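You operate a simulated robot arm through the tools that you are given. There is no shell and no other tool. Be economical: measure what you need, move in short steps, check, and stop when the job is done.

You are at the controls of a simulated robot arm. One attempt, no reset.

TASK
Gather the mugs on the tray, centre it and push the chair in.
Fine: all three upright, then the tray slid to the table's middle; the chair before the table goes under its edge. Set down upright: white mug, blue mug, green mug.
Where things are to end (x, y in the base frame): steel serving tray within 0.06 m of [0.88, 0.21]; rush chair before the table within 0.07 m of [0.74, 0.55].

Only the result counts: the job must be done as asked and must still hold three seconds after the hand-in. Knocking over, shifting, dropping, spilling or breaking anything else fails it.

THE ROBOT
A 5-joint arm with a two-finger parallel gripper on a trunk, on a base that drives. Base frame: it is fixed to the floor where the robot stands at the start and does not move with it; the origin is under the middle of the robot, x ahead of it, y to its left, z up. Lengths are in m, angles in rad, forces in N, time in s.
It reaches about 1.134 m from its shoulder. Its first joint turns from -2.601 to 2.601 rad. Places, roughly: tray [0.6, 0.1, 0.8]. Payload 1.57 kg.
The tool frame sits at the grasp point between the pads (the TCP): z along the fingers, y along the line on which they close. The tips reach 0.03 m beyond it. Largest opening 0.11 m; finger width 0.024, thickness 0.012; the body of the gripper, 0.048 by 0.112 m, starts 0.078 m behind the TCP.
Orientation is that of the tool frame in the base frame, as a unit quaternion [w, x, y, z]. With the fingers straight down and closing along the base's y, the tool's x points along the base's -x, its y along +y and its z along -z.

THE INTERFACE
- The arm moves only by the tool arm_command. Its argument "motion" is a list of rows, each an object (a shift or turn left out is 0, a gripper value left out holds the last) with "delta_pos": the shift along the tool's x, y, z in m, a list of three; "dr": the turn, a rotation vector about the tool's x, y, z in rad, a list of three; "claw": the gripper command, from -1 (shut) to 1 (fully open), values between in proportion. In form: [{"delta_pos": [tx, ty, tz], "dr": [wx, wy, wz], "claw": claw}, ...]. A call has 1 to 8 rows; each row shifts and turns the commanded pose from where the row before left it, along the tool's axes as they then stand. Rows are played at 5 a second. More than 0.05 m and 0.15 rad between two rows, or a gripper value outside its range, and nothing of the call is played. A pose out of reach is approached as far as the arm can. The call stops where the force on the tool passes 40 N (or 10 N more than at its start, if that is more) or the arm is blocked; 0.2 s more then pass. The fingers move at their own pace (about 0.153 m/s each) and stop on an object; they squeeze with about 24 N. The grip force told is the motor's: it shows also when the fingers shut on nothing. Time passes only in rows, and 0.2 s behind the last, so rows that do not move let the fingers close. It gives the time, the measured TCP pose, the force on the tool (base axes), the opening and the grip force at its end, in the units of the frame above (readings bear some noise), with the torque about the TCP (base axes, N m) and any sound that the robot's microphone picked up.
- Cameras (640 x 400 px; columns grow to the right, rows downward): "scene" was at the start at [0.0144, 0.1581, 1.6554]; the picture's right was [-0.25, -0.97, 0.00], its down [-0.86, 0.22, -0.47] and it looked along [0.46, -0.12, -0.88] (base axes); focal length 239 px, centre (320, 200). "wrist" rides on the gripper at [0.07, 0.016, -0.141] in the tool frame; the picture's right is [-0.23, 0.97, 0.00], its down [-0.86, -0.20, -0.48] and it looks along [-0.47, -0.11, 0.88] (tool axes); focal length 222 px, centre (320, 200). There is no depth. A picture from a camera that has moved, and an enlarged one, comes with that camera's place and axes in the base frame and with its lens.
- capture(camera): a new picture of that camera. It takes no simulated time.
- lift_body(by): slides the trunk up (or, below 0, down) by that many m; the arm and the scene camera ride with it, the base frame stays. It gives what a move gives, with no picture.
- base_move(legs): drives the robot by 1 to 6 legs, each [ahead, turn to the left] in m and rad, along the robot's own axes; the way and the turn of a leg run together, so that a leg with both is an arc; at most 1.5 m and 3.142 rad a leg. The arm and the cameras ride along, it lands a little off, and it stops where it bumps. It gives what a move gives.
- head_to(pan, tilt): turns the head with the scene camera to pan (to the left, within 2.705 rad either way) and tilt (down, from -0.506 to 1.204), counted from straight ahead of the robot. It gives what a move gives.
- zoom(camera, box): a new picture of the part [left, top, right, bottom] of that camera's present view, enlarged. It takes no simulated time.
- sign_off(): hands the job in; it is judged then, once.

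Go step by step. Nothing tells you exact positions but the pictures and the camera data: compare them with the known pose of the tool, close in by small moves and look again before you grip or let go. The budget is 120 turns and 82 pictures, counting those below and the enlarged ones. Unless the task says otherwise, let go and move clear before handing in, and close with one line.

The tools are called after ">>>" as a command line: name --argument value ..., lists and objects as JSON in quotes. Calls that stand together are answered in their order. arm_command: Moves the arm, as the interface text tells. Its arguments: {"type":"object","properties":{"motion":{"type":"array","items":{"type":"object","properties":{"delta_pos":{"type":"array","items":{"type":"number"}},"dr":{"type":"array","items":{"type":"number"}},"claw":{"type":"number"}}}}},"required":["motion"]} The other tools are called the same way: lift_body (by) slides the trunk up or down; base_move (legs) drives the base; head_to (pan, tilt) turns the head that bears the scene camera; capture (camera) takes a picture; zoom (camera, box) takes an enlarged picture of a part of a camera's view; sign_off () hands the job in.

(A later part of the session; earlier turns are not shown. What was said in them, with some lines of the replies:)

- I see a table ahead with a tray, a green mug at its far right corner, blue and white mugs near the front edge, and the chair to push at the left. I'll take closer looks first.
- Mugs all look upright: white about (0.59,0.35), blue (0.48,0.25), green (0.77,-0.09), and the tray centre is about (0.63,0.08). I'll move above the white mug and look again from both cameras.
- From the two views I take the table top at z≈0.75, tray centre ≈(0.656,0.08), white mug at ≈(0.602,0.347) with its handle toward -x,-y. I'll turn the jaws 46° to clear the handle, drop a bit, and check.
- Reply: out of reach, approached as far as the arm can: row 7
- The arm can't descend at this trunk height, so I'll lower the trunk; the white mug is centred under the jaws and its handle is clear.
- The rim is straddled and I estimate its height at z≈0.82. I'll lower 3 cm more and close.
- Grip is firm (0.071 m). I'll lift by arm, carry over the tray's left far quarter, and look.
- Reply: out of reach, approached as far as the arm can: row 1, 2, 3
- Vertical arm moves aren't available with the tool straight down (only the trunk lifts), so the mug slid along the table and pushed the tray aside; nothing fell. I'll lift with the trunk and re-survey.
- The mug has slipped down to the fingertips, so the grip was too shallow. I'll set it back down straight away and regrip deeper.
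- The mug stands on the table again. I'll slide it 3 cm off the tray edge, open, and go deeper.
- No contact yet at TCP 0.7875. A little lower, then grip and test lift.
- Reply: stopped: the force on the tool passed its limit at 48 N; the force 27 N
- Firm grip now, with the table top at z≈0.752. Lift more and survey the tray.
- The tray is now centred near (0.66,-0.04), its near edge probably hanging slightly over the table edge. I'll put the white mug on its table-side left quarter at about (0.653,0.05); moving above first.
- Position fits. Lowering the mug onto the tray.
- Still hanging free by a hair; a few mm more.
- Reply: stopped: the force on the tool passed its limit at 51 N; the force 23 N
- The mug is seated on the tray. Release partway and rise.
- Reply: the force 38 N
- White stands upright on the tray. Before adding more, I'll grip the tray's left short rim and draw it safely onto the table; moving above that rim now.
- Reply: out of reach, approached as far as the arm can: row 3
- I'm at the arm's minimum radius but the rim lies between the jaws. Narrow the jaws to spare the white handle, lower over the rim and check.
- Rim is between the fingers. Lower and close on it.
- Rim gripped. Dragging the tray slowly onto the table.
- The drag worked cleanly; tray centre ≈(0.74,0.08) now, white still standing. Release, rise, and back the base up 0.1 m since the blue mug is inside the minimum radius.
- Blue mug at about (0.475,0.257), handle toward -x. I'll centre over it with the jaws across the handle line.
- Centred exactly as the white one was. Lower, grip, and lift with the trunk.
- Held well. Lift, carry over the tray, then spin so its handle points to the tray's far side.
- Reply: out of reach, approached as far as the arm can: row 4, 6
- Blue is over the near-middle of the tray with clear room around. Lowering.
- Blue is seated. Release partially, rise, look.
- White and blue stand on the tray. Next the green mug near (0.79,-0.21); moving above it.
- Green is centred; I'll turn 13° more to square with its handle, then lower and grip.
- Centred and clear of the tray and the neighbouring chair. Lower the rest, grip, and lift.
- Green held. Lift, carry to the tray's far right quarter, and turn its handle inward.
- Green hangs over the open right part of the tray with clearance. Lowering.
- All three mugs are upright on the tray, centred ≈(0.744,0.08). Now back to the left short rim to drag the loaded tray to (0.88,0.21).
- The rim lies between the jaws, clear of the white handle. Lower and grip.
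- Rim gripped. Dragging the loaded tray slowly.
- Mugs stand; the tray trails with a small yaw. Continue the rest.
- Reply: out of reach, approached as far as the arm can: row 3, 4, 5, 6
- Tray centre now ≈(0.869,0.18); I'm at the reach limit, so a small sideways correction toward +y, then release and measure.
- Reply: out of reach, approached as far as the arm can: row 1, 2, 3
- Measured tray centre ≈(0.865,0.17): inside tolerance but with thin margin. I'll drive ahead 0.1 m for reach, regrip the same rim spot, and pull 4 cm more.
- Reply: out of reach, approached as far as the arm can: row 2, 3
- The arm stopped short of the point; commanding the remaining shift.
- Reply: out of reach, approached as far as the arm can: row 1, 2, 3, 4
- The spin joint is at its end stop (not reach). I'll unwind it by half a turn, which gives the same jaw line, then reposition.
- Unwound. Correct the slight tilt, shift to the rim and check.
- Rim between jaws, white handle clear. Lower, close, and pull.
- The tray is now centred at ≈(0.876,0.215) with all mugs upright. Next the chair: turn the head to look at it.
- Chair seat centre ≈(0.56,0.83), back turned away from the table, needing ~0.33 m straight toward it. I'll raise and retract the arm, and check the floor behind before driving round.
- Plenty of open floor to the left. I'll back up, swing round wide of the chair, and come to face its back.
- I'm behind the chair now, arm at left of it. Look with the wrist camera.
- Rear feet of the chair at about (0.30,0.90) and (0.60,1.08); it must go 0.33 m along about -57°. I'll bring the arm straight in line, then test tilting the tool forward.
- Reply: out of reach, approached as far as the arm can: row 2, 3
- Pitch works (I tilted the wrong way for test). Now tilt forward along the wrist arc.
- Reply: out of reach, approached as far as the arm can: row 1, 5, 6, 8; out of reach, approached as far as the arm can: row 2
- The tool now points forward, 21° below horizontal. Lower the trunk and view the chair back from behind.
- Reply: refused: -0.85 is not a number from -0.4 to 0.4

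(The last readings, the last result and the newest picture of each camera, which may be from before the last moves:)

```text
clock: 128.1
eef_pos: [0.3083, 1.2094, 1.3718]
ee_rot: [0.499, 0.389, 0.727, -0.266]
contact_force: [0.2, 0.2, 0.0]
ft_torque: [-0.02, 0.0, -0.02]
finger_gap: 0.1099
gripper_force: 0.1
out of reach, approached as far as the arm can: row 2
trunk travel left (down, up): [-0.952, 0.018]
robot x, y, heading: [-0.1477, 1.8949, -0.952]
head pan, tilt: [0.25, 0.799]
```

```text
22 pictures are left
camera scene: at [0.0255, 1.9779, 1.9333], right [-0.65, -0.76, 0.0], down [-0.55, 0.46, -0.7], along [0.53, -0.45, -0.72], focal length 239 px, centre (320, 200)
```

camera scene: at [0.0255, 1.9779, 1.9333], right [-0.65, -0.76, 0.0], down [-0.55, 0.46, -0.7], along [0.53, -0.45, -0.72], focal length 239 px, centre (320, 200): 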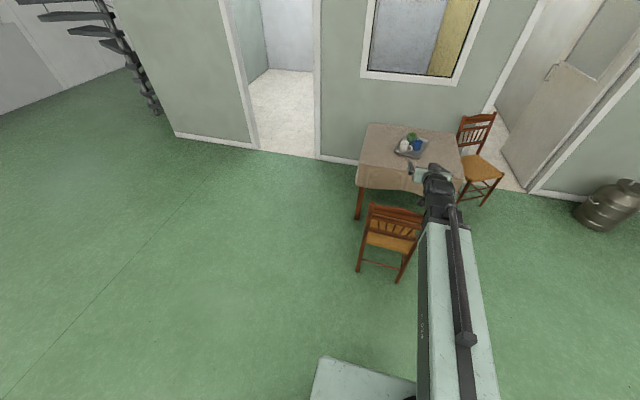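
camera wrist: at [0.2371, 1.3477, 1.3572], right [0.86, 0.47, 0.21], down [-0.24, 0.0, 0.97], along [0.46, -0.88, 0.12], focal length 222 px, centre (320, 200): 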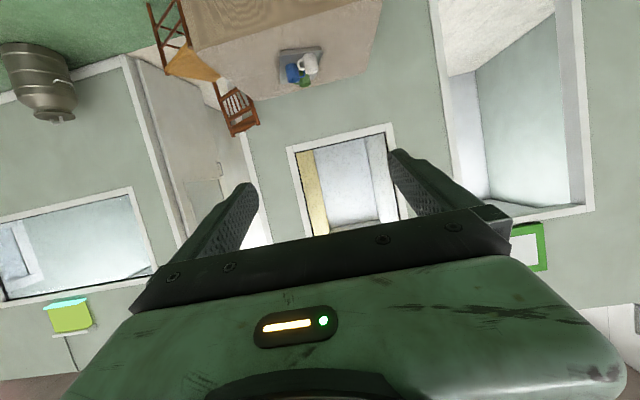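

The chair is visible now. Lowering in two allowed steps.

>>> lift_body --by -0.4

>>> lift_body --by -0.4

>>> capture --camera "wrist"

>>> capture --camera "scene"

```text
clock: 131.9
eef_pos: [0.3096, 1.2085, 0.9698]
ee_rot: [0.498, 0.389, 0.728, -0.266]
contact_force: [-0.1, -0.3, 0.6]
ft_torque: [0.03, -0.01, -0.02]
finger_gap: 0.1099
gripper_force: 0.1
trunk travel left (down, up): [-0.552, 0.418]
robot x, y, heading: [-0.1453, 1.8964, -0.954]
head pan, tilt: [0.25, 0.799]
```

```text
clock: 135.8
eef_pos: [0.3093, 1.2088, 0.5709]
ee_rot: [0.498, 0.389, 0.727, -0.267]
contact_force: [-0.6, 0.0, 0.9]
ft_torque: [0.03, 0.0, 0.01]
finger_gap: 0.1101
gripper_force: 0.2
trunk travel left (down, up): [-0.152, 0.818]
robot x, y, heading: [-0.146, 1.8914, -0.948]
head pan, tilt: [0.25, 0.799]
```

```text
21 pictures are left
camera wrist: at [0.2369, 1.348, 0.5571], right [0.86, 0.47, 0.21], down [-0.24, 0.0, 0.97], along [0.46, -0.88, 0.12], focal length 222 px, centre (320, 200)
```

wrist: 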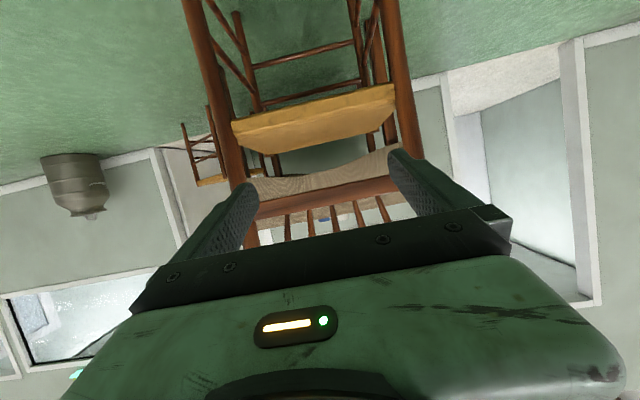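

```text
20 pictures are left
camera scene: at [0.0254, 1.9779, 1.1334], right [-0.65, -0.76, 0.0], down [-0.55, 0.46, -0.7], along [0.53, -0.45, -0.72], focal length 239 px, centre (320, 200)
```

scene: 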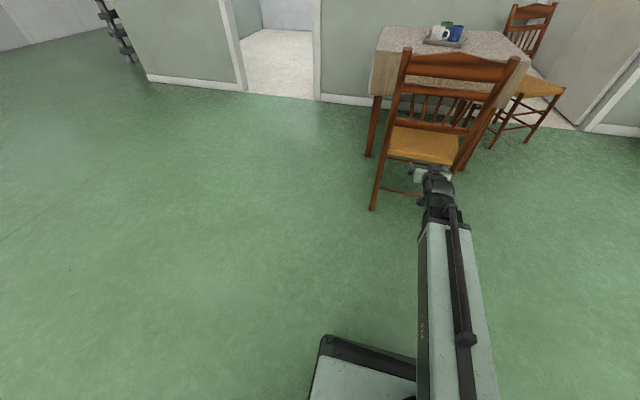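

Seat rear rail is about z 0.43–0.46, midway between the fingers. I'll lower to z≈0.45, align heading with the push line and drive 0.2 m closer (still short of contact).

>>> lift_body --by -0.121

>>> base_move --legs '[[0, -0.035], [0.18, 0]]'

>>> capture --camera "wrist"

>>> capture --camera "scene"

```text
clock: 137.3
eef_pos: [0.309, 1.2094, 0.4489]
ee_rot: [0.499, 0.389, 0.727, -0.267]
contact_force: [0.6, -0.3, 0.2]
ft_torque: [-0.04, -0.01, 0.03]
finger_gap: 0.1101
gripper_force: 0.1
trunk travel left (down, up): [-0.031, 0.939]
robot x, y, heading: [-0.1437, 1.8959, -0.956]
head pan, tilt: [0.25, 0.799]
```

```text
clock: 139.2
eef_pos: [0.3877, 1.0423, 0.4492]
ee_rot: [0.494, 0.401, 0.721, -0.275]
contact_force: [0.5, -0.6, -0.2]
ft_torque: [0.0, 0.0, 0.0]
finger_gap: 0.1102
gripper_force: 0.2
trunk travel left (down, up): [-0.031, 0.939]
robot x, y, heading: [-0.0466, 1.7408, -0.983]
head pan, tilt: [0.25, 0.799]
```

```text
19 pictures are left
camera wrist: at [0.3198, 1.1832, 0.4361], right [0.87, 0.44, 0.21], down [-0.24, 0.01, 0.97], along [0.43, -0.9, 0.12], focal length 222 px, centre (320, 200)
```

wrist: 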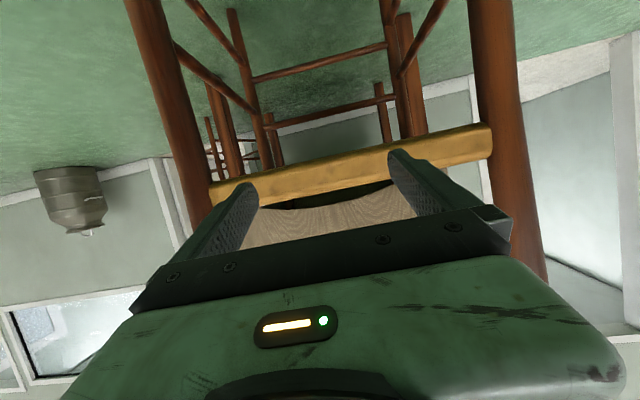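

```text
18 pictures are left
camera scene: at [0.1292, 1.8196, 1.0124], right [-0.67, -0.74, 0.0], down [-0.53, 0.48, -0.7], along [0.52, -0.47, -0.72], focal length 239 px, centre (320, 200)
```

scene: 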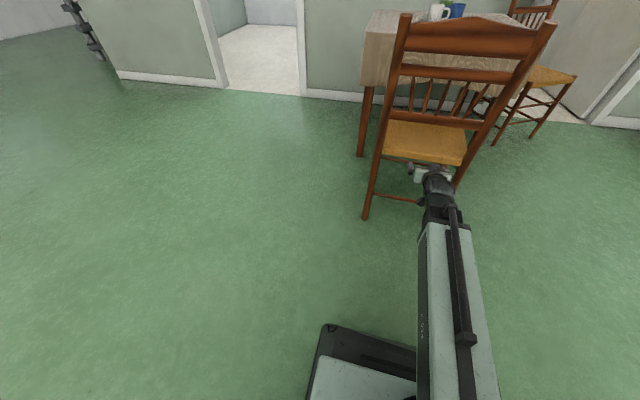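

Fingertips are level with the rear rail (z≈0.44) and nearly centred. Shift 2 cm left and begin pushing gently.

>>> arm_command --motion '[{"delta_pos": [0, 0.02, 0]}, {"delta_pos": [-0.0072, 0, 0.0187]}, {"delta_pos": [-0.0072, 0, 0.0187]}, {"delta_pos": [-0.0072, 0, 0.0187]}, {"delta_pos": [-0.0072, 0, 0.0187]}, {"delta_pos": [-0.0072, 0, 0.0187]}, {"delta_pos": [-0.0072, 0, 0.0187]}]'

>>> capture --camera "scene"

```text
clock: 140.8
eef_pos: [0.468, 0.9505, 0.4491]
ee_rot: [0.494, 0.401, 0.721, -0.275]
contact_force: [-8.6, 12.0, -3.4]
ft_torque: [0.13, -0.06, 0.04]
finger_gap: 0.1102
gripper_force: 0.1
trunk travel left (down, up): [-0.031, 0.939]
robot x, y, heading: [-0.049, 1.7435, -0.987]
head pan, tilt: [0.25, 0.799]
```

```text
17 pictures are left
camera scene: at [0.129, 1.8198, 1.0123], right [-0.67, -0.74, 0.0], down [-0.53, 0.48, -0.7], along [0.52, -0.47, -0.72], focal length 239 px, centre (320, 200)
```

scene: 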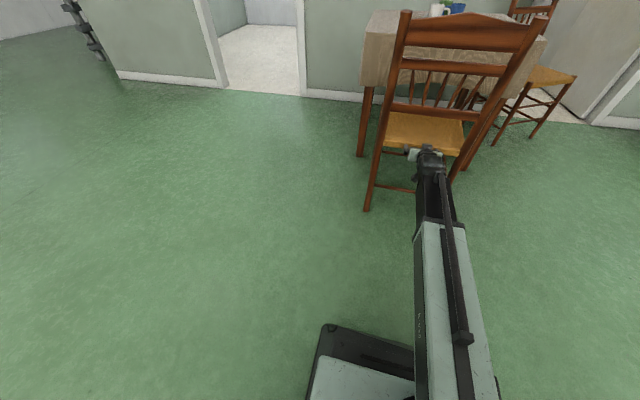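

The chair slides with about 15 N, no tipping; about 0.29 m remains along -56°, which matches the base heading. Continue by driving slowly in a short leg.

>>> base_move --legs '[[0.1, 0]]'

>>> capture --camera "scene"

```text
clock: 141.9
eef_pos: [0.5226, 0.8655, 0.4507]
ee_rot: [0.495, 0.4, 0.721, -0.275]
contact_force: [-13.4, 16.8, 2.0]
ft_torque: [0.06, -0.32, -0.05]
finger_gap: 0.11
gripper_force: 0.1
trunk travel left (down, up): [-0.031, 0.939]
robot x, y, heading: [0.0069, 1.6624, -0.983]
head pan, tilt: [0.25, 0.799]
```

```text
16 pictures are left
camera scene: at [0.1844, 1.7361, 1.0125], right [-0.67, -0.74, 0.0], down [-0.53, 0.48, -0.7], along [0.52, -0.47, -0.72], focal length 239 px, centre (320, 200)
```

scene: 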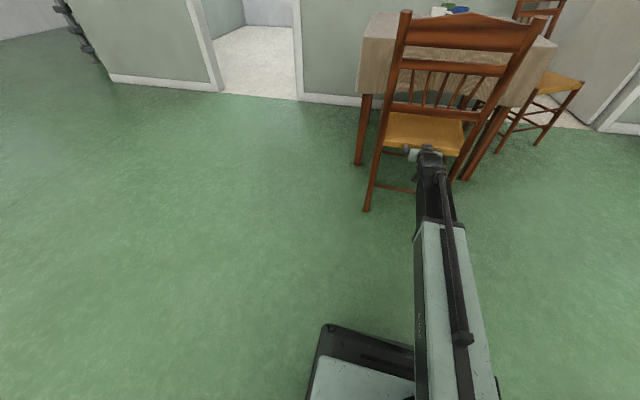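

Driving pushes it cleanly. Another 0.1 m and check clearance to the table.

>>> base_move --legs '[[0.1, 0]]'

>>> capture --camera "scene"

>>> capture --camera "wrist"

```text
clock: 143.1
eef_pos: [0.579, 0.7829, 0.45]
ee_rot: [0.494, 0.402, 0.72, -0.276]
contact_force: [-11.2, 17.5, 3.5]
ft_torque: [-0.06, -0.17, 0.02]
finger_gap: 0.1101
gripper_force: 0.0
trunk travel left (down, up): [-0.031, 0.939]
robot x, y, heading: [0.0659, 1.5734, -0.988]
head pan, tilt: [0.25, 0.799]
```

```text
15 pictures are left
camera scene: at [0.2395, 1.653, 1.0125], right [-0.67, -0.74, 0.0], down [-0.53, 0.48, -0.7], along [0.52, -0.47, -0.72], focal length 239 px, centre (320, 200)
```

scene: 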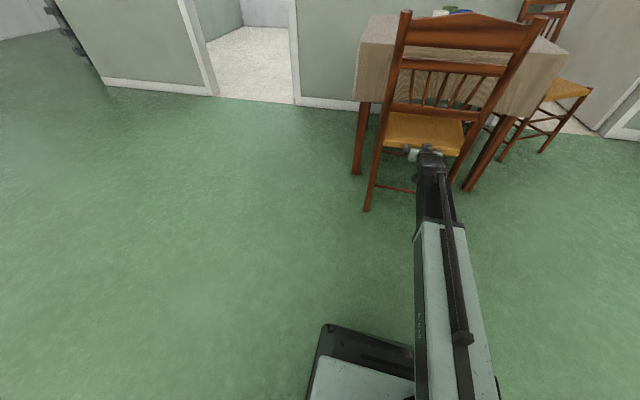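

```text
14 pictures are left
camera wrist: at [0.5114, 0.9248, 0.4371], right [0.87, 0.44, 0.21], down [-0.24, 0.01, 0.97], along [0.43, -0.9, 0.12], focal length 222 px, centre (320, 200)
```

wrist: 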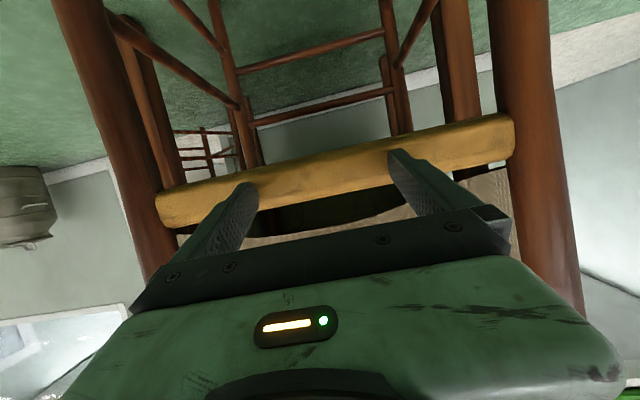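

Chair legs run between the table legs with room. Final ~0.095 m.

>>> base_move --legs '[[0.095, 0]]'

>>> capture --camera "scene"

```text
clock: 144.2
eef_pos: [0.63, 0.706, 0.4503]
ee_rot: [0.494, 0.401, 0.721, -0.275]
contact_force: [-13.7, 17.0, 2.9]
ft_torque: [0.04, -0.27, -0.2]
finger_gap: 0.1102
gripper_force: 0.1
trunk travel left (down, up): [-0.031, 0.939]
robot x, y, heading: [0.1149, 1.4987, -0.985]
head pan, tilt: [0.25, 0.799]
```

```text
13 pictures are left
camera scene: at [0.2919, 1.5737, 1.0125], right [-0.67, -0.74, 0.0], down [-0.53, 0.48, -0.7], along [0.52, -0.47, -0.72], focal length 239 px, centre (320, 200)
```

scene: 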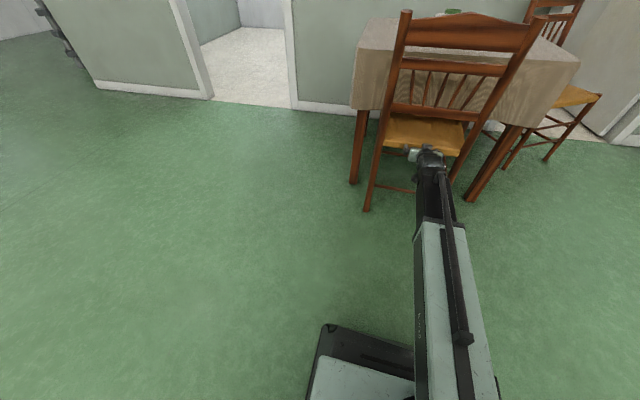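

Rear rail now at (0.645,0.682), so the seat centre is ≈(0.73,0.546). Back away and verify everything from higher up.

>>> base_move --legs '[[-0.3, 0]]'

>>> lift_body --by 0.4

>>> lift_body --by 0.4

>>> capture --camera "scene"

>>> zoom --camera "scene" --box '[330, 80, 510, 193]'

```text
clock: 146.2
eef_pos: [0.4652, 0.9554, 0.4495]
ee_rot: [0.494, 0.401, 0.721, -0.274]
contact_force: [0.0, -0.4, -0.9]
ft_torque: [-0.03, -0.01, 0.0]
finger_gap: 0.1101
gripper_force: 0.0
trunk travel left (down, up): [-0.031, 0.939]
robot x, y, heading: [-0.0499, 1.7464, -0.985]
head pan, tilt: [0.25, 0.799]
```

```text
clock: 150.1
eef_pos: [0.4659, 0.9553, 0.8495]
ee_rot: [0.494, 0.401, 0.721, -0.274]
contact_force: [-0.9, 0.7, -1.0]
ft_torque: [0.0, -0.01, 0.0]
finger_gap: 0.1099
gripper_force: 0.0
trunk travel left (down, up): [-0.431, 0.539]
robot x, y, heading: [-0.0461, 1.7436, -0.983]
head pan, tilt: [0.25, 0.799]
```

```text
clock: 153.9
eef_pos: [0.466, 0.9543, 1.2493]
ee_rot: [0.495, 0.401, 0.721, -0.274]
contact_force: [-0.5, -0.5, 0.3]
ft_torque: [0.01, 0.0, -0.01]
finger_gap: 0.11
gripper_force: 0.1
trunk travel left (down, up): [-0.831, 0.139]
robot x, y, heading: [-0.0502, 1.7472, -0.986]
head pan, tilt: [0.25, 0.799]
```

```text
12 pictures are left
camera scene: at [0.1263, 1.8239, 1.8123], right [-0.67, -0.74, 0.0], down [-0.53, 0.48, -0.7], along [0.52, -0.47, -0.72], focal length 239 px, centre (320, 200)
```

scene: 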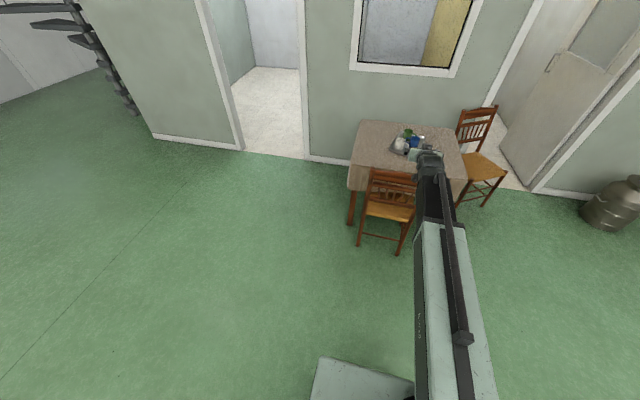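

```text
3.54 times, centred on (420, 136) of scene
camera zoom: at [0.1263, 1.8239, 1.8123], right [-0.67, -0.74, 0.0], down [-0.53, 0.48, -0.7], along [0.52, -0.47, -0.72], focal length 845 px, centre (-34, 425)
```

zoom: 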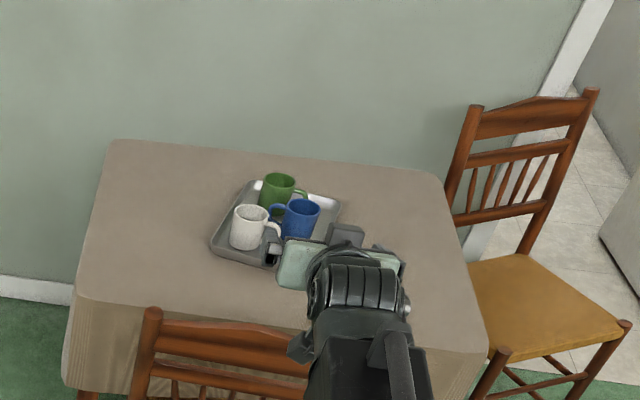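

Everything checks out: three mugs upright on the centred tray, chair tucked in at ≈(0.73,0.54), arm clear. Handing in.

>>> sign_off

```text
The job is handed in.
```

I've handed the job in. The white, blue and green mugs stand upright on the tray, which is at about (0.88, 0.21). The chair is under the table edge at about (0.73, 0.54). The arm has let go and is clear. Early on, I slid the white mug along the table by mistake and it pushed the tray aside, but nothing fell. Both positions are my estimates from the pictures and tool readings, inside the limits you gave.
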